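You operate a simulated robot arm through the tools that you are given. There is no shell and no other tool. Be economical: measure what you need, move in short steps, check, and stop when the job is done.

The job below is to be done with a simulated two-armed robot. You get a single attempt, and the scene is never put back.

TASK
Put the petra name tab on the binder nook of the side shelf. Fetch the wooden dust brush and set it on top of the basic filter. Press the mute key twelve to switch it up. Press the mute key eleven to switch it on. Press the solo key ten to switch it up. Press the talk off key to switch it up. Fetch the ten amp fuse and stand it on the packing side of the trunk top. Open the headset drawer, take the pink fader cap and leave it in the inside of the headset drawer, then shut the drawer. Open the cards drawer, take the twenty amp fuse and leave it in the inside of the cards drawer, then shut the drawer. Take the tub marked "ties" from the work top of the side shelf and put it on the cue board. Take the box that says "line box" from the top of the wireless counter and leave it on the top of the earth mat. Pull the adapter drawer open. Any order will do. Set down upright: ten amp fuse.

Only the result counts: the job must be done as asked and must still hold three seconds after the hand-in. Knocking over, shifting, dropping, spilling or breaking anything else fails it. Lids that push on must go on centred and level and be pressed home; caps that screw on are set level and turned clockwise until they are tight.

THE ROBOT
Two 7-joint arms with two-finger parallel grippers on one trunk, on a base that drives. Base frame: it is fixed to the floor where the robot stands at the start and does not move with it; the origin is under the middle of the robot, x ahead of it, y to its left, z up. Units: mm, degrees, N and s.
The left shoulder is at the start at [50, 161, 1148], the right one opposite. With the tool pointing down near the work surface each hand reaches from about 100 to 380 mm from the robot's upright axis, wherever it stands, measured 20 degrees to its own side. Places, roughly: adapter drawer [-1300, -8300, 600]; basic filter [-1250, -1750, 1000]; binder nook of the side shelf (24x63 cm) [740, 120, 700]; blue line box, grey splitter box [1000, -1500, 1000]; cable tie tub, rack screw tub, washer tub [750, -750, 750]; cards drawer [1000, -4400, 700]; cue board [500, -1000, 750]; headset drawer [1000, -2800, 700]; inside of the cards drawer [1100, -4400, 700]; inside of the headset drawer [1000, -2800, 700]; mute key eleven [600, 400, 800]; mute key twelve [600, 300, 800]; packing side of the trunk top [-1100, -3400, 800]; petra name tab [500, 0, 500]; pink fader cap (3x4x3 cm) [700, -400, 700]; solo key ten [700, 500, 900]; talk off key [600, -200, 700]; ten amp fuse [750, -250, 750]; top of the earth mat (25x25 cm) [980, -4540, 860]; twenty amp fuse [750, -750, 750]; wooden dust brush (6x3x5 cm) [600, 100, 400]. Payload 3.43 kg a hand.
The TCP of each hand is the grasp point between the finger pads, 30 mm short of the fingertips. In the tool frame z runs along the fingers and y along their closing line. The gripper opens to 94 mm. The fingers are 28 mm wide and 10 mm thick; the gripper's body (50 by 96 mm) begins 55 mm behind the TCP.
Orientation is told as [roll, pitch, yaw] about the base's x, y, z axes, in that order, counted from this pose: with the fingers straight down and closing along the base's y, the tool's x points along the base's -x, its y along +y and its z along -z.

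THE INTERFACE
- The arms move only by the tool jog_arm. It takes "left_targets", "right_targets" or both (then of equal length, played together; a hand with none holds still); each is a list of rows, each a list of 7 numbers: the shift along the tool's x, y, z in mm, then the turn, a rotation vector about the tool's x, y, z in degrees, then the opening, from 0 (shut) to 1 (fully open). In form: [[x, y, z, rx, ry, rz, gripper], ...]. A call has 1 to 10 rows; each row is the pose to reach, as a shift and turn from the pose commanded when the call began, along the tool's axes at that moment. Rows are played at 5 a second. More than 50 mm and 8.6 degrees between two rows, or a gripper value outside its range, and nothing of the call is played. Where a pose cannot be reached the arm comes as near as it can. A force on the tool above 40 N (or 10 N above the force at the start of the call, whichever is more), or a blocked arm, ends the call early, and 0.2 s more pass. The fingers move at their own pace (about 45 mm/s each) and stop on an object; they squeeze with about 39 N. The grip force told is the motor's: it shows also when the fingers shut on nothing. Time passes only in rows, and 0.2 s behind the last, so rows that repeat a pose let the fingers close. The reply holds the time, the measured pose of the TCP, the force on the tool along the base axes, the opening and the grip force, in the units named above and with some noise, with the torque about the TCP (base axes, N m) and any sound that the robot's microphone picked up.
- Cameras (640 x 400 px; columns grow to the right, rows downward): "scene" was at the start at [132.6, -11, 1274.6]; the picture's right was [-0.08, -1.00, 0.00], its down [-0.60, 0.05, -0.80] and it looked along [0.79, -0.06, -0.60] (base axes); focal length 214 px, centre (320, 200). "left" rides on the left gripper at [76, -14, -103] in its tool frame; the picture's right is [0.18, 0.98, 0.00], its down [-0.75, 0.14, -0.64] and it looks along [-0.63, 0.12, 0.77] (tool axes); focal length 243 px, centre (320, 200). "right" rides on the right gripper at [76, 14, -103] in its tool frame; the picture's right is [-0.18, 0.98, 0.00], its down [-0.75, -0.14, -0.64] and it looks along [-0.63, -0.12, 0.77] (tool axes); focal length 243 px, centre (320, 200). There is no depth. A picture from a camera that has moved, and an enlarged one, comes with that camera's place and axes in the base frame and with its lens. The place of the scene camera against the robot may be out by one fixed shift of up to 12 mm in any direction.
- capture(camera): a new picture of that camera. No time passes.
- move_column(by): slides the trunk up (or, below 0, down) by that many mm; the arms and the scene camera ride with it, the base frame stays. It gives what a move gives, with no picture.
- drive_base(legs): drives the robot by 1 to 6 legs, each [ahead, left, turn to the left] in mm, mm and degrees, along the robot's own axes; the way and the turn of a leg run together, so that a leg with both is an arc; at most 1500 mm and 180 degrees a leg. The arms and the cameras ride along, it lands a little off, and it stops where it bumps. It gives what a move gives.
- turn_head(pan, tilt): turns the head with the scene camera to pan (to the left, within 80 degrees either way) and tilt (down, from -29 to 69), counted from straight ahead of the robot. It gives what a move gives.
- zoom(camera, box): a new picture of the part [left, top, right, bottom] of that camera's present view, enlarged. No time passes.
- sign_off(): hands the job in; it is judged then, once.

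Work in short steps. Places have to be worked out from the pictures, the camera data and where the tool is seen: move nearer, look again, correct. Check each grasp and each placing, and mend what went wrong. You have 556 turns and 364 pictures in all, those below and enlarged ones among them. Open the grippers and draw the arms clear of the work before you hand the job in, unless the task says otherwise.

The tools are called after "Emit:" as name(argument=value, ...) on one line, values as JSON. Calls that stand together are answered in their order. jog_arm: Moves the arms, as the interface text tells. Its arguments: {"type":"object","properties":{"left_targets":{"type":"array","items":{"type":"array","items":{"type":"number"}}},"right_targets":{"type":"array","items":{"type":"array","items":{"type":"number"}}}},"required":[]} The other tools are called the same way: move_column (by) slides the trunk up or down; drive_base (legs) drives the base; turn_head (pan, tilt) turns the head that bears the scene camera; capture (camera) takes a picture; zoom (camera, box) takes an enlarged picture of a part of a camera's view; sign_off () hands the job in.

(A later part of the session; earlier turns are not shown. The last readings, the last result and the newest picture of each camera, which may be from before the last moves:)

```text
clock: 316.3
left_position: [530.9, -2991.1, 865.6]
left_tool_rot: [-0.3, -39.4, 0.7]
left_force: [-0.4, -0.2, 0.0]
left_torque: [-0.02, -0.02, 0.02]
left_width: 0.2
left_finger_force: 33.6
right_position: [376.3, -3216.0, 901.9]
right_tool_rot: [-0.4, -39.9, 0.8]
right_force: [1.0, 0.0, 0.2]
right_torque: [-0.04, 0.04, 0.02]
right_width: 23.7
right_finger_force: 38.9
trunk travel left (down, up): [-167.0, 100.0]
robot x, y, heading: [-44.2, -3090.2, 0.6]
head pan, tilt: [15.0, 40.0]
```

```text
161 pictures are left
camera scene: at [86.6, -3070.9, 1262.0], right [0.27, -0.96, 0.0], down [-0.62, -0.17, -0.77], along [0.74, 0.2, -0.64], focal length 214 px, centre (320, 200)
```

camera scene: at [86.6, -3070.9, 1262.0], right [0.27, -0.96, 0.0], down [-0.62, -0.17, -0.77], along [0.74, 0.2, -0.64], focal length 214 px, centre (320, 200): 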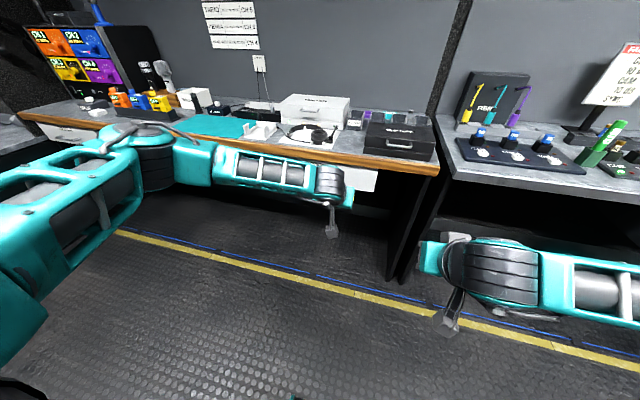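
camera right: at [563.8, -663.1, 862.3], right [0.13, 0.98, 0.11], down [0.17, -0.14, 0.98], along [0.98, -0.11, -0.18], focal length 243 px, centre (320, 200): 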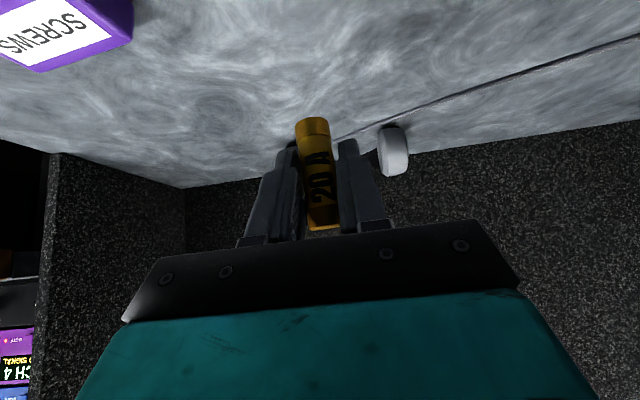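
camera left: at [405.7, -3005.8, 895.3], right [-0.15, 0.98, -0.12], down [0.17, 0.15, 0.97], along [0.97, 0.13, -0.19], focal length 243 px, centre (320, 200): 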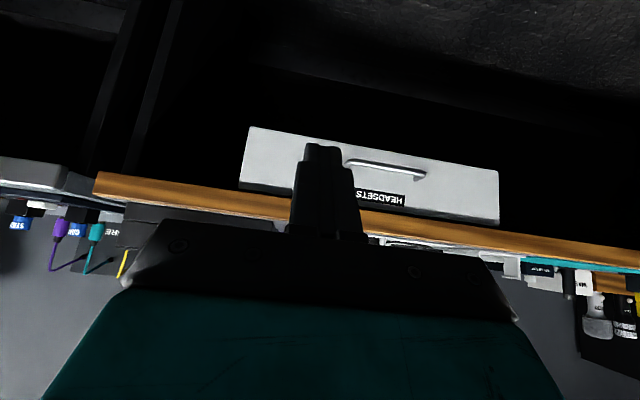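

The headset drawer is shut. Now the 20 A fuse to the open cards drawer: I back off and strafe right to y ≈ −4325.

Emit:
drive_base(legs=[[-150, 0, 0], [0, -1235, 0]])

Emit:
turn_head(pan=0, tilt=45)

Emit:
capture(camera="scene")

Emit:
capture(camera="right")

```text
clock: 323.5
left_position: [376.7, -4239.4, 864.2]
left_tool_rot: [-0.2, -39.4, -1.0]
left_force: [-0.5, 0.4, -0.7]
left_torque: [0.01, 0.03, 0.01]
left_width: 0.1
left_finger_force: 32.7
right_position: [215.8, -4461.5, 902.0]
right_tool_rot: [-0.4, -39.9, -0.8]
right_force: [0.2, -0.3, -0.9]
right_torque: [-0.01, 0.0, -0.01]
right_width: 23.3
right_finger_force: 39.1
trunk travel left (down, up): [-167.0, 100.0]
robot x, y, heading: [-200.7, -4321.6, -1.1]
head pan, tilt: [15.0, 40.0]
```

```text
clock: 324.3
left_position: [376.2, -4239.9, 865.2]
left_tool_rot: [-0.4, -39.3, -1.0]
left_force: [0.0, 0.1, 0.3]
left_torque: [0.0, -0.02, -0.01]
left_width: 0.2
left_finger_force: 32.6
right_position: [215.3, -4459.6, 901.5]
right_tool_rot: [-0.4, -39.9, -0.9]
right_force: [0.2, 0.5, 0.5]
right_torque: [0.0, -0.01, -0.02]
right_width: 23.6
right_finger_force: 39.2
trunk travel left (down, up): [-167.0, 100.0]
robot x, y, heading: [-199.7, -4319.8, -1.3]
head pan, tilt: [0.0, 45.0]
```

```text
160 pictures are left
camera scene: at [-71.1, -4328.0, 1254.8], right [-0.02, -1.0, 0.0], down [-0.71, 0.01, -0.71], along [0.71, -0.01, -0.71], focal length 214 px, centre (320, 200)
```

scene: 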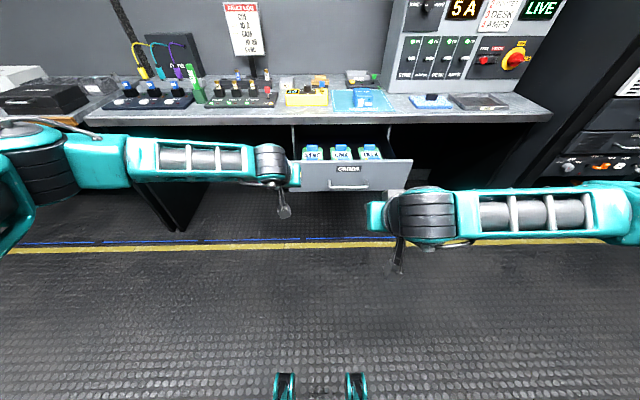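

```text
159 pictures are left
camera right: at [91.4, -4443.2, 931.3], right [0.16, 0.98, 0.11], down [0.16, -0.14, 0.98], along [0.97, -0.14, -0.18], focal length 243 px, centre (320, 200)
```

right: 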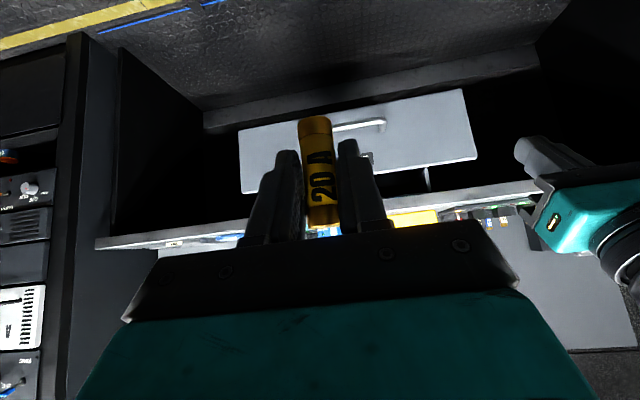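

I raise and retract the left hand, then drive forward so that the right hand is above the cards drawer.

Emit:
jog_arm(left_targets=[[0, 0, -45, 0, 0, 0, 0], [0, 0, -90, 0, 0, 0, 0], [0, 0, -135, 0, 0, 0, 0], [0, 0, -156, 0, 0, 0, 0]])

Emit:
drive_base(legs=[[0, 0, 1.3], [440, 0, 0]])

Emit:
capture(camera="right")

Emit:
capture(camera="scene")

```text
clock: 325.3
left_position: [274.0, -4235.9, 984.3]
left_tool_rot: [-0.3, -39.5, -0.8]
left_force: [-0.4, 0.0, -0.4]
left_torque: [0.03, -0.02, -0.03]
left_width: 0.0
left_finger_force: 32.6
right_position: [214.7, -4460.4, 902.4]
right_tool_rot: [-0.4, -39.9, -0.9]
right_force: [0.8, -0.2, 0.0]
right_torque: [-0.02, 0.02, -0.02]
right_width: 23.7
right_finger_force: 39.4
trunk travel left (down, up): [-167.0, 100.0]
robot x, y, heading: [-197.1, -4321.7, -1.1]
head pan, tilt: [0.0, 45.0]
```

```text
clock: 328.3
left_position: [713.7, -4225.7, 983.9]
left_tool_rot: [-0.2, -39.5, 0.2]
left_force: [0.3, 0.4, -1.5]
left_torque: [-0.03, 0.02, 0.02]
left_width: 0.0
left_finger_force: 32.8
right_position: [659.3, -4453.0, 902.7]
right_tool_rot: [-0.4, -39.9, 0.5]
right_force: [0.5, 0.5, 0.3]
right_torque: [-0.02, 0.02, 0.0]
right_width: 23.6
right_finger_force: 39.6
trunk travel left (down, up): [-167.0, 100.0]
robot x, y, heading: [239.3, -4319.0, -0.2]
head pan, tilt: [0.0, 45.0]
```

```text
158 pictures are left
camera right: at [534.5, -4437.3, 931.2], right [0.14, 0.98, 0.11], down [0.17, -0.14, 0.98], along [0.98, -0.12, -0.18], focal length 243 px, centre (320, 200)
```

right: 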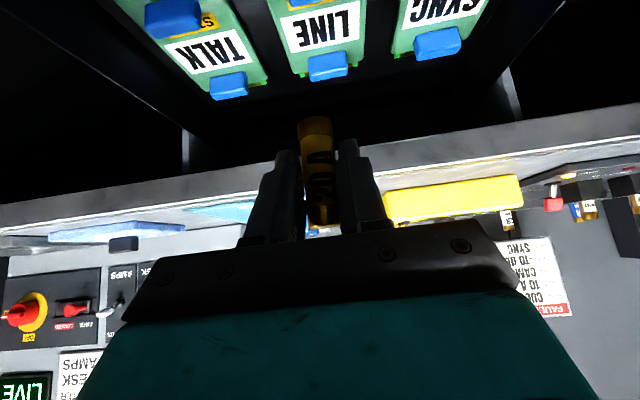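

```text
157 pictures are left
camera scene: at [369.6, -4325.6, 1254.7], right [0.0, -1.0, 0.0], down [-0.71, 0.0, -0.71], along [0.71, 0.0, -0.71], focal length 214 px, centre (320, 200)
```

scene: 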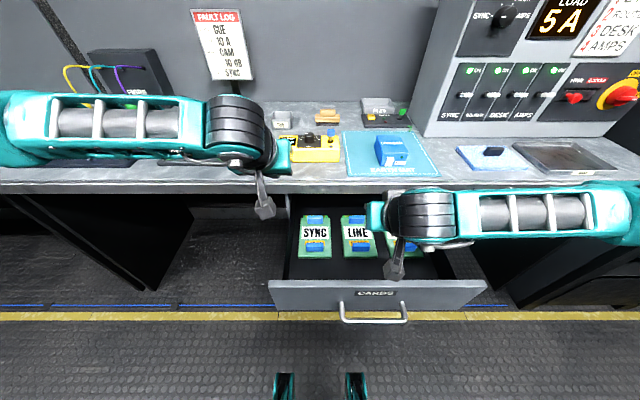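

I can see the drawer's inside: the cards occupy x ≈ 690–830 and there's free floor between them and the front panel. I turn the right hand to vertical so that its camera stem clears the panel, and look down into the drawer.

Emit:
jog_arm(right_targets=[[0, 0, 0, 0, 8, 0, 0.05], [0, 0, 0, 0, 16, 0, 0.05], [0, 0, 0, 0, 24, 0, 0.05], [0, 0, 0, 0, 32, 0, 0.05], [0, 0, 0, 0, 40, 0, 0.05]])

Emit:
capture(camera="right")

Emit:
zoom(camera="scene", box=[250, 170, 510, 330])

```text
clock: 329.5
left_position: [713.9, -4226.3, 984.3]
left_tool_rot: [-0.3, -39.4, 0.1]
left_force: [0.5, -0.3, -0.4]
left_torque: [0.0, 0.0, 0.03]
left_width: 0.0
left_finger_force: 33.3
right_position: [658.3, -4450.9, 903.2]
right_tool_rot: [-0.3, 0.2, 0.1]
right_force: [-0.1, -0.1, -0.5]
right_torque: [0.02, 0.01, -0.04]
right_width: 23.7
right_finger_force: 39.1
trunk travel left (down, up): [-167.0, 100.0]
robot x, y, heading: [243.0, -4321.3, -0.2]
head pan, tilt: [0.0, 45.0]
```

```text
156 pictures are left
camera right: at [581.9, -4436.5, 1004.9], right [0.18, 0.98, -0.01], down [0.76, -0.14, 0.64], along [0.63, -0.12, -0.77], focal length 243 px, centre (320, 200)
```

right: 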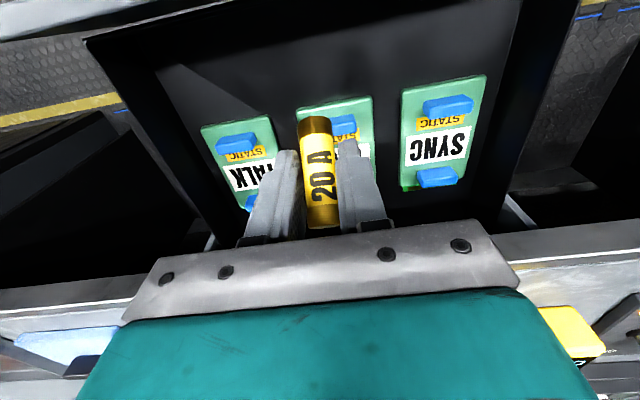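

```text
2.46 times, centred on (380, 250) of scene
camera zoom: at [369.5, -4325.6, 1254.7], right [0.0, -1.0, 0.0], down [-0.71, 0.0, -0.71], along [0.71, 0.0, -0.71], focal length 528 px, centre (172, 77)
```

zoom: 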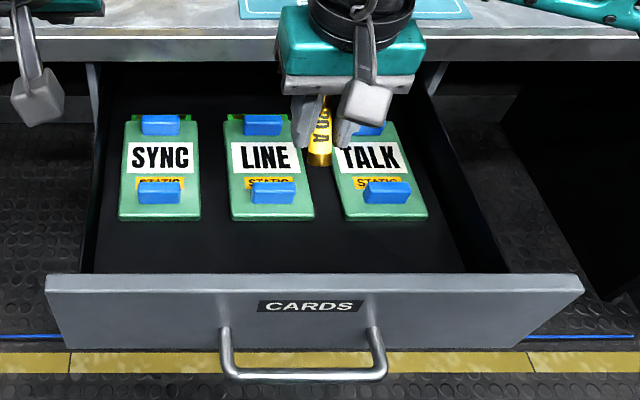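

The cards lie flat with ~70 mm of free floor (x ≈ 615–688) in front of them. I roll the wrist 90° so the fuse (tilted in the hand) will lie along y in that strip, and the camera stays off the panel.

Emit:
jog_arm(right_targets=[[0, 0, 0, 0, 0, 8.5, 0.05], [0, 0, 0, 0, 0, 17, 0.05], [0, 0, 0, 0, 0, 25.5, 0.05], [0, 0, 0, 0, 0, 34, 0.05], [0, 0, 0, 0, 0, 42.5, 0.05], [0, 0, 0, 0, 0, 51, 0.05], [0, 0, 0, 0, 0, 59.5, 0.05], [0, 0, 0, 0, 0, 68, 0.05], [0, 0, 0, 0, 0, 76.5, 0.05], [0, 0, 0, 0, 0, 85, 0.05]])

Emit:
capture(camera="right")

Emit:
zoom(camera="scene", box=[250, 170, 510, 330])

```text
clock: 331.7
left_position: [714.4, -4225.2, 983.7]
left_tool_rot: [-0.3, -39.5, 0.1]
left_force: [-0.2, 0.1, 0.0]
left_torque: [0.01, -0.02, -0.02]
left_width: 0.0
left_finger_force: 32.7
right_position: [659.2, -4452.7, 901.3]
right_tool_rot: [-0.1, -0.2, -85.1]
right_force: [-0.9, 0.1, -0.8]
right_torque: [-0.06, -0.02, 0.0]
right_width: 23.5
right_finger_force: 39.2
trunk travel left (down, up): [-167.0, 100.0]
robot x, y, heading: [241.6, -4322.5, -0.2]
head pan, tilt: [0.0, 45.0]
```

```text
154 pictures are left
camera right: at [666.5, -4373.7, 1003.8], right [1.0, -0.1, 0.0], down [-0.08, -0.76, 0.65], along [-0.06, -0.64, -0.76], focal length 243 px, centre (320, 200)
```

right: 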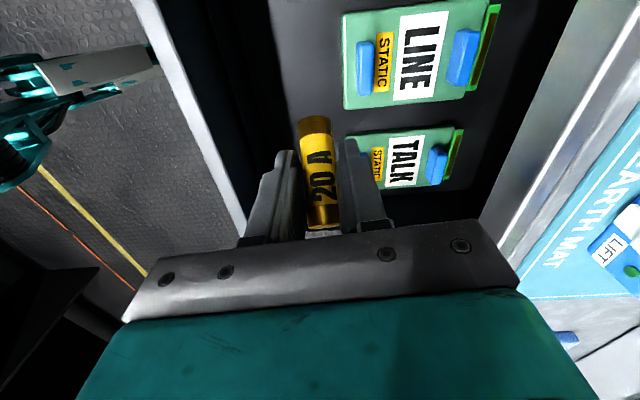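

```text
2.46 times, centred on (380, 250) of scene
camera zoom: at [369.3, -4325.6, 1254.8], right [0.0, -1.0, 0.0], down [-0.71, 0.0, -0.71], along [0.71, 0.0, -0.71], focal length 528 px, centre (172, 77)
```

zoom: 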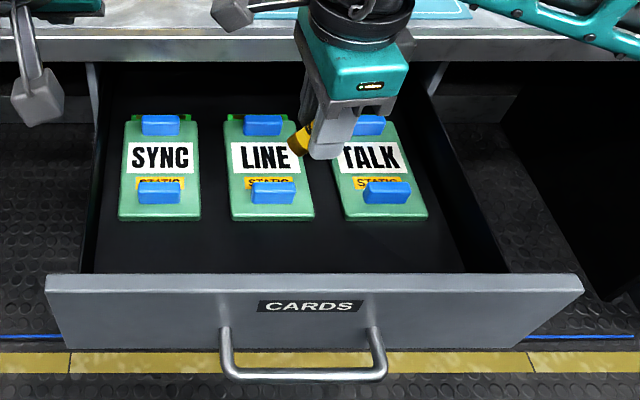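

Strip confirmed: free x ≈ 601–691. I shift 11 mm towards the robot and lower the fuse into the drawer.

Emit:
jog_arm(right_targets=[[0, -6, 40, 0, 0, 2, 0.05], [0, -11, 80, 0, 0, 4, 0.05], [0, -11, 120, 0, 0, 5, 0.05], [0, -11, 155, 0, 0, 5, 0.05], [0, -11, 175, 0, 0, 5, 0.05]])

Emit:
capture(camera="right")

Emit:
zoom(camera="scene", box=[250, 170, 510, 330])

```text
clock: 332.9
left_position: [714.2, -4226.2, 984.8]
left_tool_rot: [-0.2, -39.4, 0.3]
left_force: [0.5, -0.4, 0.2]
left_torque: [-0.02, 0.01, 0.0]
left_width: 0.0
left_finger_force: 33.6
right_position: [648.0, -4453.9, 728.4]
right_tool_rot: [-0.1, -0.3, -89.9]
right_force: [-0.1, -0.4, -0.5]
right_torque: [0.03, 0.0, -0.01]
right_width: 23.6
right_finger_force: 39.1
trunk travel left (down, up): [-167.0, 100.0]
robot x, y, heading: [244.0, -4324.0, -0.0]
head pan, tilt: [0.0, 45.0]
```

```text
152 pictures are left
camera right: at [662.0, -4377.7, 829.6], right [0.98, -0.18, 0.0], down [-0.14, -0.75, 0.65], along [-0.12, -0.64, -0.76], focal length 243 px, centre (320, 200)
```

right: 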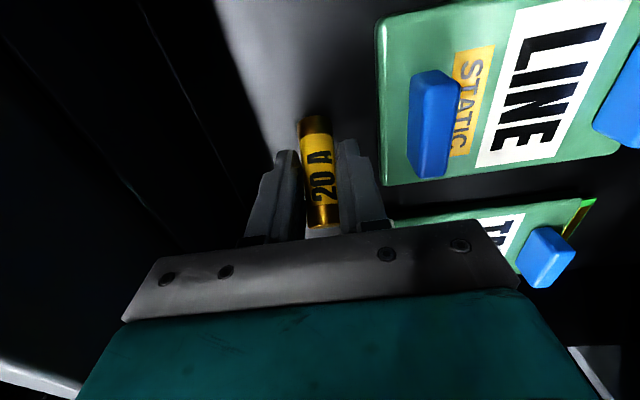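

```text
2.46 times, centred on (380, 250) of scene
camera zoom: at [369.3, -4325.7, 1254.8], right [0.0, -1.0, 0.0], down [-0.71, 0.0, -0.71], along [0.71, 0.0, -0.71], focal length 528 px, centre (172, 77)
```

zoom: 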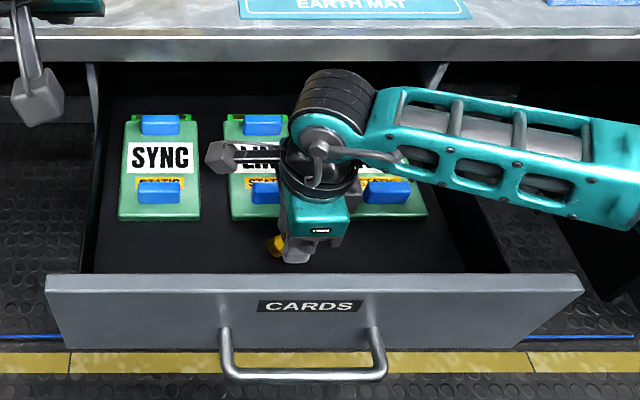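

In position, clear of the card's edge. I lower in small steps.

Emit:
jog_arm(right_targets=[[0, 0, 6, 0, 0, 0, 0.05], [0, 0, 11, 0, 0, 0, 0.05], [0, 0, 15, 0, 0, 0, 0.05], [0, 0, 19, 0, 0, 0, 0.05], [0, 0, 22, 0, 0, 0, 0.05], [0, 0, 25, 0, 0, 0, 0.05], [0, 0, 28, 0, 0, 0, 0.05]])

```text
clock: 334.2
left_position: [714.4, -4225.9, 983.2]
left_tool_rot: [-0.4, -39.4, 0.3]
left_force: [0.0, 0.0, 0.1]
left_torque: [-0.01, -0.02, -0.02]
left_width: 0.0
left_finger_force: 33.4
right_position: [652.4, -4453.8, 709.7]
right_tool_rot: [0.5, -0.1, -89.9]
right_force: [1.1, -3.6, 13.2]
right_torque: [0.08, 0.08, 0.04]
right_width: 23.7
right_finger_force: 39.2
trunk travel left (down, up): [-167.0, 100.0]
robot x, y, heading: [241.5, -4323.9, -0.3]
head pan, tilt: [0.0, 45.0]
stopped in row 6 (right hand): the force on the tool passed its limit (the readings are from after the stop); the commanded pose is now the measured one
```

Floor contact. I open moderately and lift straight up.

Emit:
jog_arm(right_targets=[[0, 0, -1, 0, 0, 0, 0.35], [0, 0, -1, 0, 0, 0, 0.42], [0, 0, -1, 0, 0, 0, 0.42], [0, 0, -1, 0, 0, 0, 0.42], [0, 0, -20, 0, 0, 0, 0.42], [0, 0, -60, 0, 0, 0, 0.42], [0, 0, -105, 0, 0, 0, 0.42], [0, 0, -150, 0, 0, 0, 0.42], [0, 0, -195, 0, 0, 0, 0.42]])

Emit:
capture(camera="right")

Emit:
zoom(camera="scene", box=[250, 170, 510, 330])

```text
clock: 336.2
left_position: [713.9, -4226.8, 983.9]
left_tool_rot: [-0.3, -39.5, 0.2]
left_force: [0.3, 0.2, -0.4]
left_torque: [0.01, 0.0, 0.02]
left_width: 0.0
left_finger_force: 33.6
right_position: [647.5, -4454.5, 902.3]
right_tool_rot: [0.1, -0.2, -89.9]
right_force: [-0.2, 0.6, 0.3]
right_torque: [0.0, 0.0, 0.02]
right_width: 39.5
right_finger_force: 0.0
trunk travel left (down, up): [-167.0, 100.0]
robot x, y, heading: [245.4, -4318.4, 0.1]
head pan, tilt: [0.0, 45.0]
```

```text
150 pictures are left
camera right: at [661.1, -4377.4, 1004.5], right [0.98, -0.18, 0.0], down [-0.14, -0.75, 0.64], along [-0.11, -0.63, -0.76], focal length 243 px, centre (320, 200)
```

right: 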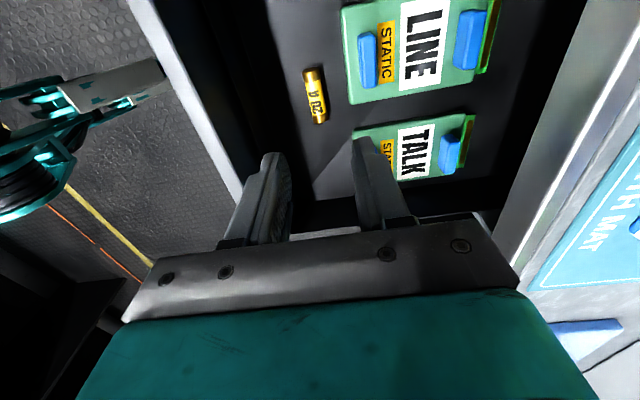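

```text
2.46 times, centred on (380, 250) of scene
camera zoom: at [369.1, -4325.6, 1254.7], right [0.0, -1.0, 0.0], down [-0.71, 0.0, -0.71], along [0.71, 0.0, -0.71], focal length 528 px, centre (172, 77)
```

zoom: 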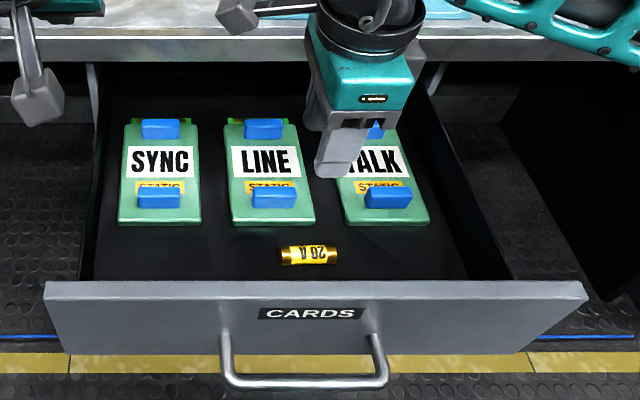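

The 20 A fuse lies flat in the drawer. I back off 330 mm, shift right, and lower the closed left hand in front of the panel left of its handle.

Emit:
drive_base(legs=[[-330, 0, 0], [0, -95, 0]])

Emit:
jog_arm(left_targets=[[29, 0, 35, 0, 0, 0, 0], [57, 0, 70, 0, 0, 0, 0], [86, 0, 104, 0, 0, 0, 0], [114, 0, 139, 0, 0, 0, 0], [140, 0, 170, 0, 0, 0, 0]])

Emit:
capture(camera="left")

Emit:
capture(camera="scene")

```text
clock: 339.1
left_position: [383.1, -4321.0, 983.5]
left_tool_rot: [-0.3, -39.5, 0.2]
left_force: [0.0, 0.2, -0.3]
left_torque: [0.04, 0.0, 0.03]
left_width: 0.0
left_finger_force: 33.6
right_position: [318.2, -4550.1, 901.9]
right_tool_rot: [0.2, -0.2, -90.0]
right_force: [-0.6, 0.3, -0.6]
right_torque: [0.02, 0.0, 0.0]
right_width: 39.5
right_finger_force: 0.1
trunk travel left (down, up): [-167.0, 100.0]
robot x, y, heading: [-88.5, -4415.2, 0.1]
head pan, tilt: [0.0, 45.0]
```

```text
clock: 340.3
left_position: [382.3, -4322.7, 763.5]
left_tool_rot: [-0.3, -39.5, 0.3]
left_force: [-0.2, -0.2, -0.8]
left_torque: [0.04, 0.01, -0.01]
left_width: 0.1
left_finger_force: 33.0
right_position: [316.3, -4549.7, 902.0]
right_tool_rot: [0.3, -0.2, -90.0]
right_force: [-0.7, 0.6, 0.9]
right_torque: [0.03, -0.02, 0.01]
right_width: 39.8
right_finger_force: 0.2
trunk travel left (down, up): [-167.0, 100.0]
robot x, y, heading: [-89.5, -4419.0, -0.3]
head pan, tilt: [0.0, 45.0]
```

```text
148 pictures are left
camera left: at [257.4, -4337.1, 794.0], right [-0.14, 0.98, -0.12], down [0.17, 0.15, 0.97], along [0.97, 0.12, -0.19], focal length 243 px, centre (320, 200)
```

left: 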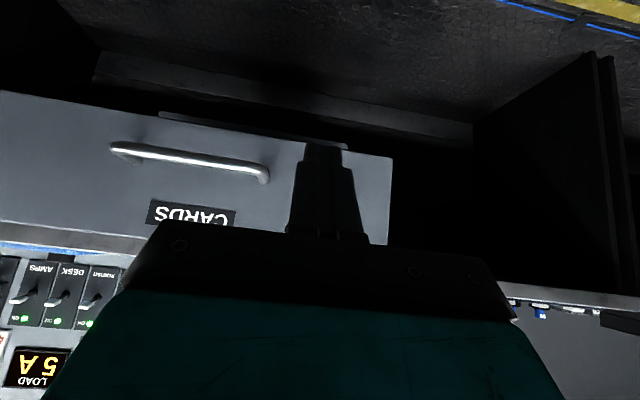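

```text
147 pictures are left
camera scene: at [38.5, -4420.8, 1254.8], right [0.0, -1.0, 0.0], down [-0.71, 0.0, -0.71], along [0.71, 0.0, -0.71], focal length 214 px, centre (320, 200)
```

scene: 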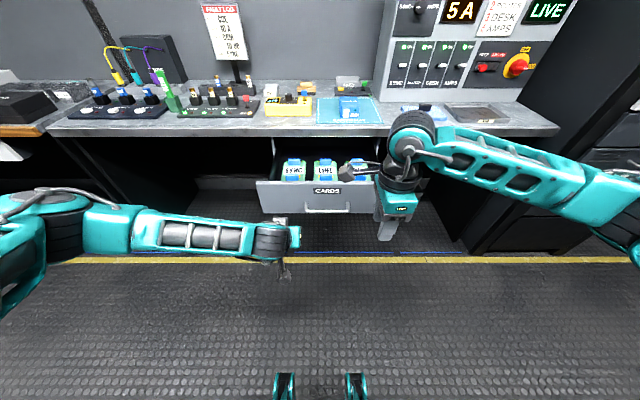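

The fist points at the panel left of the handle. I drive forward to push the drawer in, in two stages.

Emit:
drive_base(legs=[[250, 0, 0]])

Emit:
capture(camera="scene")

```text
clock: 342.1
left_position: [628.6, -4324.6, 764.7]
left_tool_rot: [-0.3, -39.5, 0.2]
left_force: [0.3, 0.1, 0.3]
left_torque: [-0.01, -0.02, -0.02]
left_width: 0.0
left_finger_force: 32.9
right_position: [563.7, -4551.3, 901.6]
right_tool_rot: [0.2, -0.2, -90.0]
right_force: [0.1, 0.3, 0.5]
right_torque: [0.01, -0.02, -0.02]
right_width: 39.6
right_finger_force: 0.1
trunk travel left (down, up): [-167.0, 100.0]
robot x, y, heading: [161.7, -4415.7, -0.3]
head pan, tilt: [0.0, 45.0]
```

```text
146 pictures are left
camera scene: at [285.0, -4421.8, 1254.7], right [0.0, -1.0, 0.0], down [-0.71, 0.0, -0.71], along [0.71, 0.0, -0.71], focal length 214 px, centre (320, 200)
```

scene: 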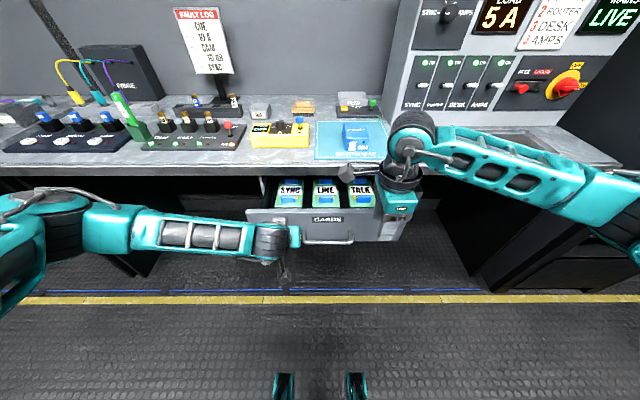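

Moving in smoothly. I push another 145 mm and then finish with the arm.

Emit:
drive_base(legs=[[140, 0, 0]])

Emit:
jog_arm(left_targets=[[-8, 0, 7, 0, 0, 0, 0], [-15, 0, 13, 0, 0, 0, 0], [-23, 0, 19, 0, 0, 0, 0], [-31, 0, 25, 0, 0, 0, 0], [-39, 0, 32, 0, 0, 0, 0]])

Emit:
capture(camera="scene")

```text
clock: 343.4
left_position: [767.9, -4324.6, 764.5]
left_tool_rot: [-0.2, -39.5, 0.1]
left_force: [0.2, 0.3, -0.1]
left_torque: [-0.02, 0.0, -0.02]
left_width: 0.1
left_finger_force: 32.7
right_position: [702.1, -4552.1, 902.1]
right_tool_rot: [0.3, -0.2, -90.1]
right_force: [-0.2, 0.3, -1.4]
right_torque: [0.0, 0.02, 0.02]
right_width: 39.4
right_finger_force: 0.0
trunk travel left (down, up): [-167.0, 100.0]
robot x, y, heading: [298.7, -4417.9, -0.4]
head pan, tilt: [0.0, 45.0]
```

```text
clock: 344.5
left_position: [796.3, -4325.6, 762.4]
left_tool_rot: [-0.5, -38.4, -0.2]
left_force: [-11.3, 0.9, 5.0]
left_torque: [0.04, 0.02, 0.01]
left_width: 0.0
left_finger_force: 33.4
right_position: [700.3, -4551.6, 900.6]
right_tool_rot: [0.3, -0.2, -89.9]
right_force: [-0.2, -0.1, 1.0]
right_torque: [-0.02, 0.02, 0.03]
right_width: 39.6
right_finger_force: 0.1
trunk travel left (down, up): [-167.0, 100.0]
robot x, y, heading: [296.2, -4418.5, -0.1]
head pan, tilt: [0.0, 45.0]
stopped in row 5 (left hand): the force on the tool passed its limit (the readings are from after the stop); the commanded pose is now the measured one
```

```text
145 pictures are left
camera scene: at [420.6, -4422.0, 1255.1], right [0.0, -1.0, 0.0], down [-0.71, 0.0, -0.71], along [0.71, 0.0, -0.71], focal length 214 px, centre (320, 200)
```

scene: 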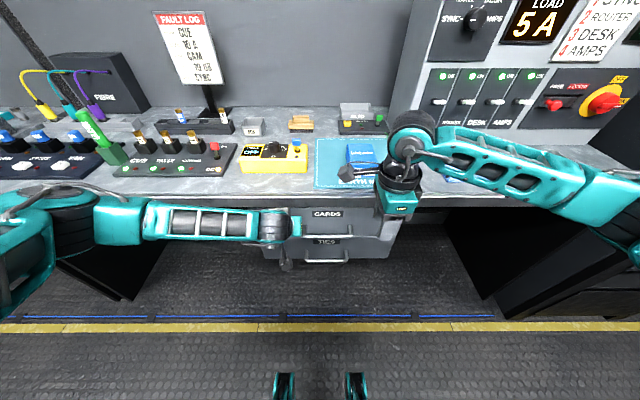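

Both drawers look flush. I enlarge to confirm, then retreat.

Emit:
zoom(camera="scene", box=[240, 180, 440, 290])

Emit:
jog_arm(left_targets=[[0, 0, -40, 0, 0, 0, 0], [0, 0, -85, 0, 0, 0, 0], [0, 0, -130, 0, 0, 0, 0.2]])

Emit:
drive_base(legs=[[-480, 0, 0]])

Emit:
capture(camera="scene")

```text
3.20 times, centred on (340, 235) of scene
camera zoom: at [420.6, -4422.0, 1255.1], right [0.0, -1.0, 0.0], down [-0.71, 0.0, -0.71], along [0.71, 0.0, -0.71], focal length 686 px, centre (256, 88)
```

zoom: 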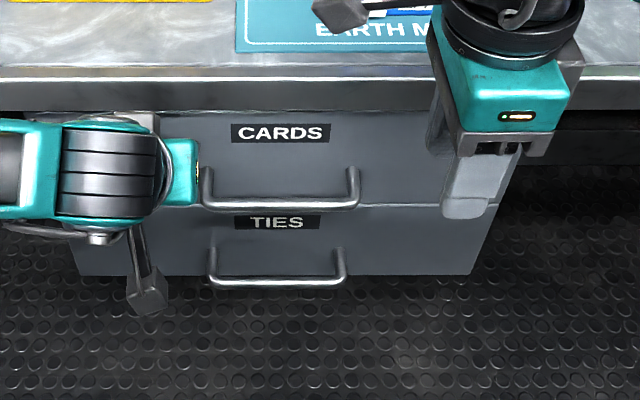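

```text
clock: 345.3
left_position: [717.1, -4322.8, 863.5]
left_tool_rot: [-0.2, -38.5, -0.1]
left_force: [-0.6, 0.3, -0.2]
left_torque: [-0.01, -0.02, -0.02]
left_width: 19.0
left_finger_force: 0.1
right_position: [700.2, -4552.2, 902.8]
right_tool_rot: [0.3, -0.2, -90.0]
right_force: [0.3, 0.5, -0.1]
right_torque: [-0.01, 0.01, -0.01]
right_width: 39.5
right_finger_force: 0.0
trunk travel left (down, up): [-167.0, 100.0]
robot x, y, heading: [295.7, -4417.5, -0.3]
head pan, tilt: [0.0, 45.0]
```

```text
clock: 348.1
left_position: [232.1, -4320.2, 862.5]
left_tool_rot: [-0.3, -38.5, 0.4]
left_force: [-0.8, 0.4, -0.1]
left_torque: [-0.02, 0.03, -0.04]
left_width: 18.7
left_finger_force: 0.0
right_position: [214.4, -4548.6, 901.4]
right_tool_rot: [0.2, -0.2, -89.5]
right_force: [-0.7, -0.9, -0.1]
right_torque: [0.01, 0.0, 0.01]
right_width: 39.7
right_finger_force: 0.1
trunk travel left (down, up): [-167.0, 100.0]
robot x, y, heading: [-190.5, -4420.1, 0.3]
head pan, tilt: [0.0, 45.0]
```

```text
143 pictures are left
camera scene: at [-64.6, -4421.4, 1254.8], right [0.0, -1.0, 0.0], down [-0.71, 0.0, -0.71], along [0.71, 0.0, -0.71], focal length 214 px, centre (320, 200)
```

scene: 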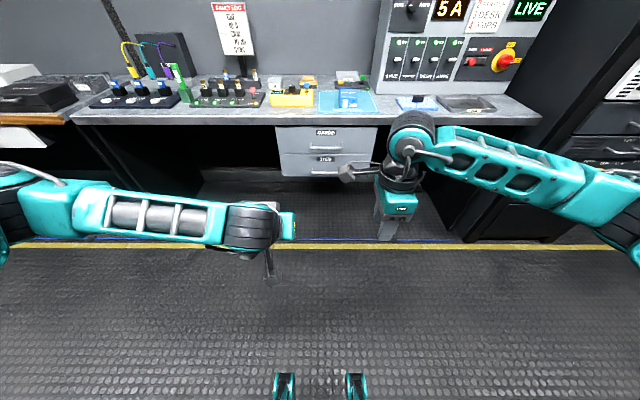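

All shut. Last item: the adapter drawer at (−1300, −8300). I turn to face down the aisle and look.

Emit:
drive_base(legs=[[0, 0, -90]])

Emit:
turn_head(pan=0, tilt=20)

Emit:
capture(camera="scene")

```text
clock: 352.4
left_position: [-102.8, -4842.2, 862.5]
left_tool_rot: [-0.3, -38.4, -90.8]
left_force: [0.1, -0.3, -0.7]
left_torque: [0.03, -0.04, -0.02]
left_width: 19.1
left_finger_force: 0.1
right_position: [-331.8, -4821.6, 901.9]
right_tool_rot: [0.2, -0.2, 179.3]
right_force: [-1.1, -0.7, 0.0]
right_torque: [0.01, -0.02, 0.03]
right_width: 39.4
right_finger_force: 0.1
trunk travel left (down, up): [-167.0, 100.0]
robot x, y, heading: [-193.5, -4415.0, -90.7]
head pan, tilt: [0.0, 45.0]
```

```text
clock: 353.3
left_position: [-103.1, -4843.0, 862.9]
left_tool_rot: [-0.3, -38.6, -90.8]
left_force: [0.2, -0.7, 0.2]
left_torque: [-0.03, -0.01, 0.01]
left_width: 18.8
left_finger_force: 0.1
right_position: [-331.0, -4821.4, 901.6]
right_tool_rot: [0.2, -0.2, 179.3]
right_force: [0.6, 0.3, -0.5]
right_torque: [0.0, -0.01, 0.0]
right_width: 39.7
right_finger_force: 0.1
trunk travel left (down, up): [-167.0, 100.0]
robot x, y, heading: [-194.5, -4416.2, -91.2]
head pan, tilt: [0.0, 20.0]
```

```text
142 pictures are left
camera scene: at [-187.8, -4555.0, 1293.4], right [-1.0, 0.02, 0.0], down [0.01, 0.34, -0.94], along [-0.01, -0.94, -0.34], focal length 214 px, centre (320, 200)
```

scene: 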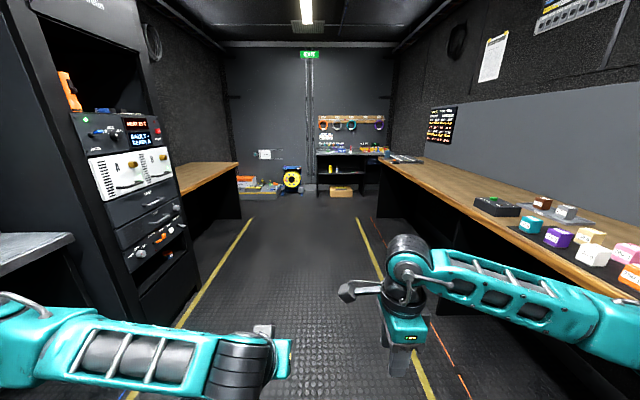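

The target direction points to the black bench at the far end. I drive 2.4 m further down and look again.

Emit:
drive_base(legs=[[0, 0, 1], [1500, 0, 0], [900, 0, 0]])

Emit:
turn_head(pan=-20, tilt=25)

Emit:
capture(camera="scene")

```text
clock: 365.4
left_position: [-72.4, -7241.7, 863.0]
left_tool_rot: [-0.3, -38.6, -89.7]
left_force: [0.1, -0.2, -0.1]
left_torque: [-0.03, -0.02, 0.03]
left_width: 18.8
left_finger_force: 0.1
right_position: [-300.6, -7225.9, 901.9]
right_tool_rot: [0.3, -0.2, -179.7]
right_force: [-0.4, -0.3, -0.4]
right_torque: [0.01, 0.01, -0.01]
right_width: 39.4
right_finger_force: 0.1
trunk travel left (down, up): [-167.0, 100.0]
robot x, y, heading: [-171.1, -6818.7, -89.8]
head pan, tilt: [0.0, 20.0]
```

```text
clock: 366.2
left_position: [-72.0, -7242.1, 862.7]
left_tool_rot: [-0.3, -38.5, -89.8]
left_force: [-0.8, -0.2, -1.1]
left_torque: [0.0, -0.01, -0.03]
left_width: 18.7
left_finger_force: 0.0
right_position: [-300.3, -7225.8, 901.7]
right_tool_rot: [0.2, -0.2, -179.5]
right_force: [0.6, 0.3, 0.1]
right_torque: [-0.02, 0.0, 0.02]
right_width: 39.3
right_finger_force: 0.1
trunk travel left (down, up): [-167.0, 100.0]
robot x, y, heading: [-169.5, -6817.0, -89.8]
head pan, tilt: [-20.0, 25.0]
```

```text
141 pictures are left
camera scene: at [-194.5, -6949.6, 1285.4], right [-0.94, 0.34, 0.0], down [0.14, 0.4, -0.91], along [-0.31, -0.85, -0.42], focal length 214 px, centre (320, 200)
```

scene: 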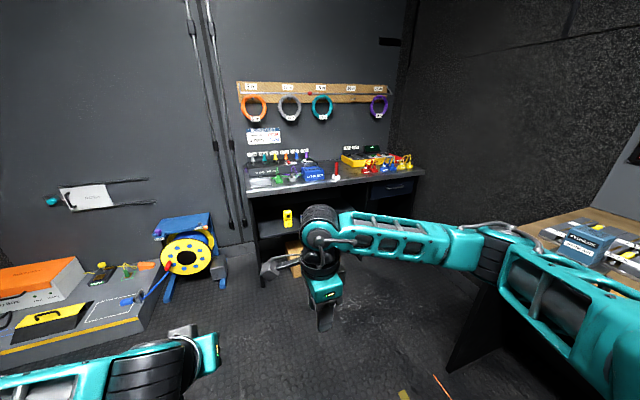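

Emit:
zoom(camera="scene", box=[240, 130, 440, 260])

```text
3.08 times, centred on (340, 195) of scene
camera zoom: at [-194.5, -6949.6, 1285.4], right [-0.94, 0.34, 0.0], down [0.14, 0.4, -0.91], along [-0.31, -0.85, -0.42], focal length 660 px, centre (258, 215)
```

zoom: 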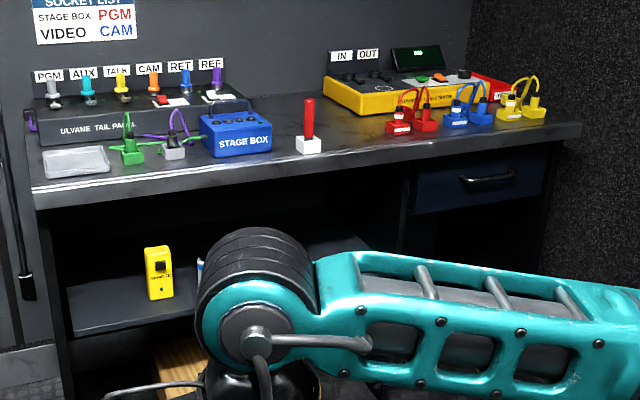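

The dark-blue drawer on the far bench is the adapter drawer: handle ≈ (−1300, −8255, 645). I drive to y ≈ −7600 and then strafe right to x ≈ −1070.

Emit:
drive_base(legs=[[700, 0, 0], [0, -880, 0]])

Emit:
turn_head(pan=-10, tilt=40)

Emit:
capture(camera="scene")

```text
clock: 372.9
left_position: [-674.0, -7939.6, 861.5]
left_tool_rot: [-0.5, -38.4, -89.4]
left_force: [0.5, -0.6, 0.1]
left_torque: [0.0, 0.02, -0.02]
left_width: 19.0
left_finger_force: 0.0
right_position: [-902.7, -7925.1, 900.7]
right_tool_rot: [0.1, -0.3, -179.3]
right_force: [0.2, -0.3, 0.0]
right_torque: [0.03, -0.01, 0.03]
right_width: 39.4
right_finger_force: 0.0
trunk travel left (down, up): [-167.0, 100.0]
robot x, y, heading: [-774.6, -7519.2, -89.5]
head pan, tilt: [-20.0, 25.0]
stopped in leg 2: the robot was blocked; the commanded pose is now the measured one
```

```text
clock: 373.7
left_position: [-674.9, -7939.5, 863.6]
left_tool_rot: [-0.4, -38.4, -89.6]
left_force: [0.8, 0.2, 0.1]
left_torque: [0.02, 0.0, 0.01]
left_width: 18.9
left_finger_force: 0.0
right_position: [-901.9, -7924.3, 901.2]
right_tool_rot: [0.2, -0.3, -179.2]
right_force: [0.1, 0.4, -0.3]
right_torque: [0.04, -0.01, -0.01]
right_width: 39.4
right_finger_force: 0.0
trunk travel left (down, up): [-167.0, 100.0]
robot x, y, heading: [-770.7, -7515.4, -89.4]
head pan, tilt: [-10.0, 40.0]
```

```text
139 pictures are left
camera scene: at [-781.0, -7646.2, 1262.1], right [-0.99, 0.17, 0.0], down [0.11, 0.63, -0.77], along [-0.13, -0.76, -0.64], focal length 214 px, centre (320, 200)
```

scene: 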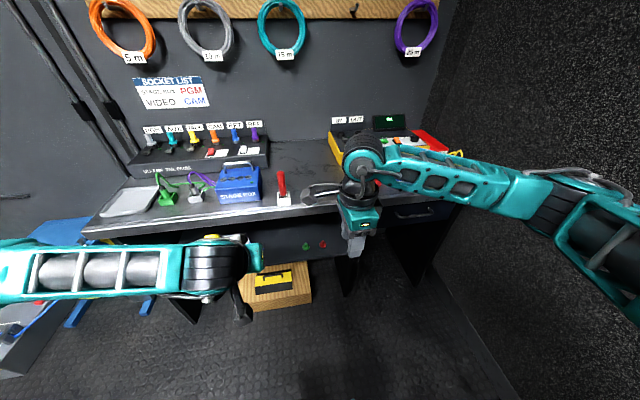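

Blocked at x ≈ −772, probably by the counter's end behind my right side. I move 110 mm forward and try again.

Emit:
drive_base(legs=[[110, 0, 0], [0, -150, 0]])

Emit:
turn_head(pan=-80, tilt=45)

Emit:
capture(camera="scene")

```text
clock: 375.9
left_position: [-822.7, -8053.2, 862.3]
left_tool_rot: [-0.4, -38.4, -89.9]
left_force: [0.7, 0.0, 0.1]
left_torque: [-0.01, 0.0, 0.01]
left_width: 19.1
left_finger_force: 0.1
right_position: [-1051.9, -8036.5, 901.3]
right_tool_rot: [0.1, -0.2, -179.8]
right_force: [-0.4, -1.0, -0.4]
right_torque: [0.06, 0.0, -0.01]
right_width: 39.5
right_finger_force: 0.2
trunk travel left (down, up): [-167.0, 100.0]
robot x, y, heading: [-921.5, -7630.2, -89.8]
head pan, tilt: [-10.0, 40.0]
stopped in leg 2: the robot was blocked; the commanded pose is now the measured one
```

```text
clock: 377.4
left_position: [-824.2, -8053.1, 862.0]
left_tool_rot: [-0.4, -38.4, -90.0]
left_force: [-0.1, -0.1, -0.1]
left_torque: [-0.02, -0.01, 0.0]
left_width: 18.6
left_finger_force: 0.0
right_position: [-1051.2, -8037.2, 901.3]
right_tool_rot: [0.1, -0.3, -179.7]
right_force: [0.0, 0.3, 0.5]
right_torque: [0.05, -0.01, -0.02]
right_width: 39.3
right_finger_force: 0.1
trunk travel left (down, up): [-167.0, 100.0]
robot x, y, heading: [-918.3, -7634.2, -89.8]
head pan, tilt: [-80.0, 45.0]
```

```text
138 pictures are left
camera scene: at [-992.8, -7690.0, 1254.8], right [-0.18, 0.98, 0.0], down [0.7, 0.12, -0.71], along [-0.7, -0.12, -0.71], focal length 214 px, centre (320, 200)
```

scene: 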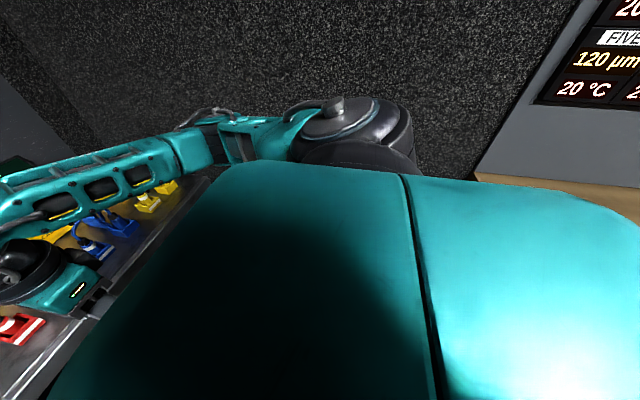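

The wall is at x ≈ −1695, so I was likely caught on the counter's end leg behind me. I move 80 mm further forward and strafe again.

Emit:
drive_base(legs=[[80, 0, 0], [0, -220, 0]])

Emit:
turn_head(pan=-20, tilt=45)

Emit:
capture(camera="scene")

```text
clock: 379.8
left_position: [-1042.2, -8130.6, 863.4]
left_tool_rot: [-0.5, -38.4, -90.0]
left_force: [-0.4, -0.4, -0.2]
left_torque: [-0.02, -0.01, 0.02]
left_width: 19.0
left_finger_force: 0.1
right_position: [-1267.4, -8112.8, 900.0]
right_tool_rot: [-0.2, -0.2, -179.4]
right_force: [-0.2, 0.0, 1.2]
right_torque: [-0.01, 0.02, 0.0]
right_width: 39.5
right_finger_force: 0.1
trunk travel left (down, up): [-167.0, 100.0]
robot x, y, heading: [-1136.9, -7706.0, -90.1]
head pan, tilt: [-80.0, 45.0]
stopped in leg 2: the robot was blocked; the commanded pose is now the measured one
```

```text
clock: 381.1
left_position: [-1041.7, -8132.0, 863.0]
left_tool_rot: [-0.6, -38.3, -90.0]
left_force: [0.3, 0.0, 0.9]
left_torque: [-0.03, 0.02, 0.0]
left_width: 18.7
left_finger_force: 0.1
right_position: [-1268.0, -8112.3, 900.6]
right_tool_rot: [-0.1, -0.2, -179.4]
right_force: [-0.3, -0.3, -0.2]
right_torque: [0.0, -0.03, 0.04]
right_width: 39.4
right_finger_force: 0.0
trunk travel left (down, up): [-167.0, 100.0]
robot x, y, heading: [-1135.7, -7709.1, -89.7]
head pan, tilt: [-20.0, 45.0]
```

```text
137 pictures are left
camera scene: at [-1158.1, -7829.7, 1255.0], right [-0.94, 0.34, 0.0], down [0.24, 0.66, -0.71], along [-0.24, -0.67, -0.71], focal length 214 px, centre (320, 200)
```

scene: 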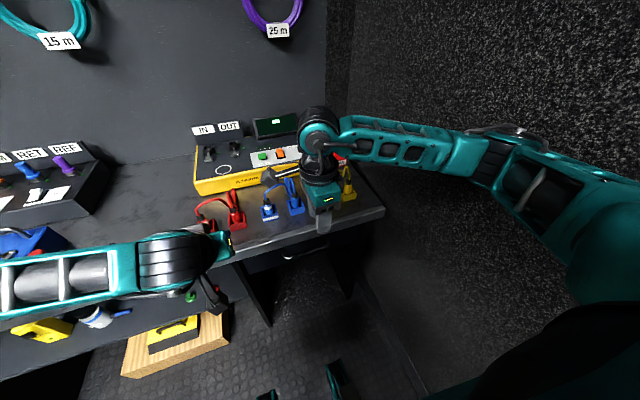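

I'm beside the wall now with the drawer just ahead. I pull the left hand up and back, and tilt the right hand 40° forward while coming down in front of the bench edge for a look.

Emit:
jog_arm(left_targets=[[0, 0, -30, 0, 0, 0, 0.2], [0, 0, -60, 0, 0, 0, 0.2], [0, 0, -90, 0, 0, 0, 0.2], [0, 0, -120, 0, 0, 0, 0.2], [0, 0, -120, 0, 0, 0, 0.2]], right_targets=[[4, -20, 5, -8, 0, 0, 0.4], [8, -35, 25, -16, 0, 0, 0.4], [12, -35, 55, -24, 0, 0, 0.4], [16, -35, 85, -32, 0, 0, 0.4], [18, -35, 115, -40, 0, 0, 0.4]])

Emit:
capture(camera="right")

Emit:
capture(camera="scene")

```text
clock: 382.3
left_position: [-1041.8, -8059.0, 955.5]
left_tool_rot: [-0.7, -38.2, -90.0]
left_force: [0.9, -1.0, -0.1]
left_torque: [0.03, 0.04, -0.06]
left_width: 18.9
left_finger_force: 0.1
right_position: [-1243.5, -8082.2, 789.6]
right_tool_rot: [40.3, 1.5, -179.6]
right_force: [-6.7, 2.4, -7.0]
right_torque: [-0.53, -0.37, 0.41]
right_width: 37.8
right_finger_force: 0.0
trunk travel left (down, up): [-167.0, 100.0]
robot x, y, heading: [-1140.2, -7710.0, -89.9]
head pan, tilt: [-20.0, 45.0]
```

```text
136 pictures are left
camera right: at [-1169.9, -8027.1, 879.3], right [-0.2, -0.75, 0.63], down [-0.77, 0.52, 0.38], along [-0.61, -0.41, -0.68], focal length 243 px, centre (320, 200)
```

right: 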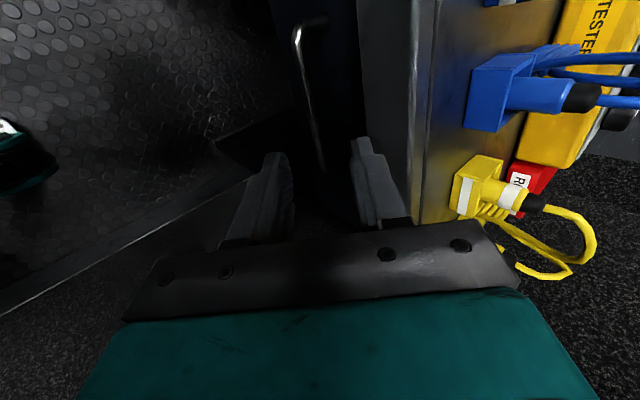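

```text
135 pictures are left
camera scene: at [-1157.5, -7832.4, 1254.0], right [-0.94, 0.34, 0.0], down [0.24, 0.67, -0.71], along [-0.24, -0.66, -0.71], focal length 214 px, centre (320, 200)
```

scene: 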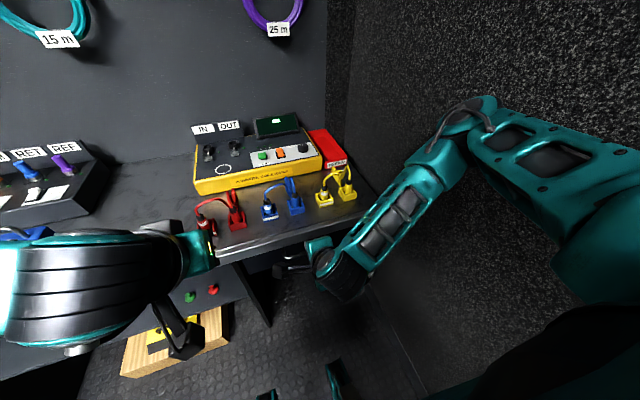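

There's a residual 7–10 N on the right hand; I take a null reading to see whether it's a real contact.

Emit:
jog_arm(right_targets=[[0, 0, 0, 0, 0, 0, 0.4], [0, 0, 0, 0, 0, 0, 0.4]])

Emit:
zoom(camera="scene", box=[180, 180, 400, 330])

```text
clock: 382.9
left_position: [-1044.1, -8057.5, 956.6]
left_tool_rot: [-0.4, -38.4, -90.0]
left_force: [-0.2, -0.5, -0.5]
left_torque: [-0.01, 0.0, -0.02]
left_width: 18.9
left_finger_force: 0.1
right_position: [-1251.6, -8077.3, 783.9]
right_tool_rot: [39.7, -0.2, -179.4]
right_force: [0.1, -0.7, 0.4]
right_torque: [0.03, -0.02, 0.02]
right_width: 37.6
right_finger_force: 0.0
trunk travel left (down, up): [-167.0, 100.0]
robot x, y, heading: [-1140.5, -7709.6, -90.1]
head pan, tilt: [-20.0, 45.0]
```

```text
2.67 times, centred on (290, 255) of scene
camera zoom: at [-1160.0, -7830.9, 1254.7], right [-0.94, 0.34, 0.0], down [0.24, 0.66, -0.71], along [-0.24, -0.66, -0.71], focal length 572 px, centre (400, 53)
```

zoom: 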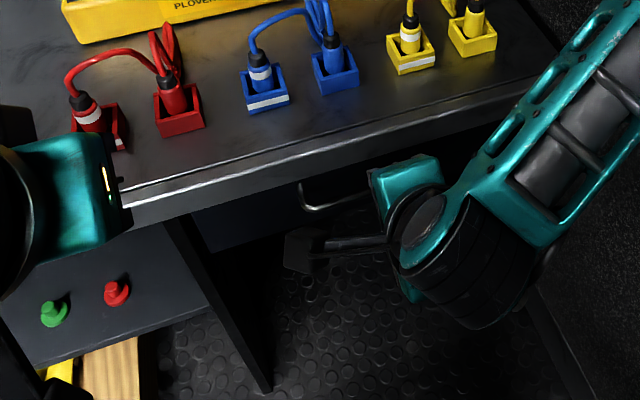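

The force was only transient. The bar runs between the fingers, roughly 90 mm ahead along them. I advance 45 mm and look again.

Emit:
jog_arm(right_targets=[[0, 0, 15, 0, 0, 0, 0.42], [0, 0, 30, 0, 0, 0, 0.42], [0, 0, 45, 0, 0, 0, 0.42]])

Emit:
capture(camera="right")

```text
clock: 383.7
left_position: [-1042.8, -8059.5, 957.4]
left_tool_rot: [-0.4, -38.3, -90.1]
left_force: [0.2, 0.7, 0.2]
left_torque: [-0.01, 0.0, 0.02]
left_width: 18.5
left_finger_force: 0.0
right_position: [-1251.9, -8107.7, 749.0]
right_tool_rot: [39.7, -0.1, -179.4]
right_force: [0.5, 0.7, -0.6]
right_torque: [0.0, 0.0, 0.01]
right_width: 39.4
right_finger_force: 0.1
trunk travel left (down, up): [-167.0, 100.0]
robot x, y, heading: [-1140.5, -7708.9, -90.2]
head pan, tilt: [-20.0, 45.0]
```

```text
133 pictures are left
camera right: at [-1176.4, -8051.3, 837.6], right [-0.17, -0.76, 0.63], down [-0.76, 0.51, 0.41], along [-0.63, -0.41, -0.66], focal length 243 px, centre (320, 200)
```

right: 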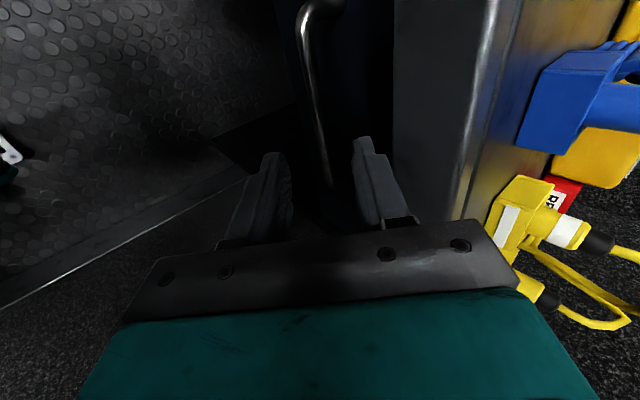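

The bar is close to fingertip depth and centred. I advance carefully until the bar is inside or a tip touches the front.

Emit:
jog_arm(right_targets=[[0, 1, 8, 0, 0, 0, 0.42], [0, 2, 16, 0, 0, 0, 0.42], [0, 2, 24, 0, 0, 0, 0.42]])

Emit:
capture(camera="right")

```text
clock: 384.5
left_position: [-1043.3, -8057.4, 956.2]
left_tool_rot: [-0.4, -38.3, -90.1]
left_force: [0.4, -0.1, 1.1]
left_torque: [0.01, 0.01, 0.03]
left_width: 18.6
left_finger_force: 0.0
right_position: [-1250.8, -8124.0, 733.0]
right_tool_rot: [39.7, -0.1, -179.3]
right_force: [-0.3, -0.6, 0.9]
right_torque: [0.03, -0.02, 0.0]
right_width: 39.4
right_finger_force: 0.1
trunk travel left (down, up): [-167.0, 100.0]
robot x, y, heading: [-1138.9, -7706.4, -90.0]
head pan, tilt: [-20.0, 45.0]
```

```text
132 pictures are left
camera right: at [-1175.4, -8067.7, 820.7], right [-0.17, -0.76, 0.63], down [-0.76, 0.51, 0.41], along [-0.63, -0.41, -0.66], focal length 243 px, centre (320, 200)
```

right: 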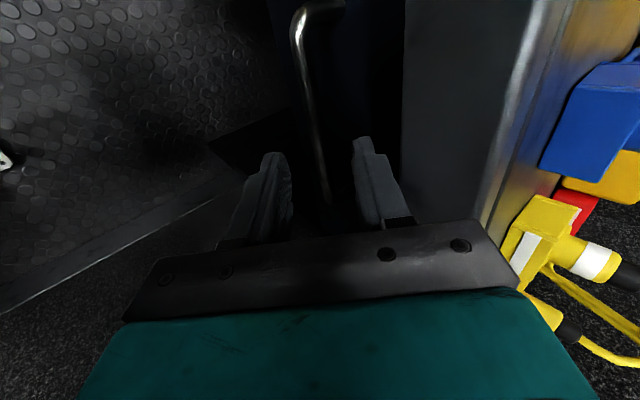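

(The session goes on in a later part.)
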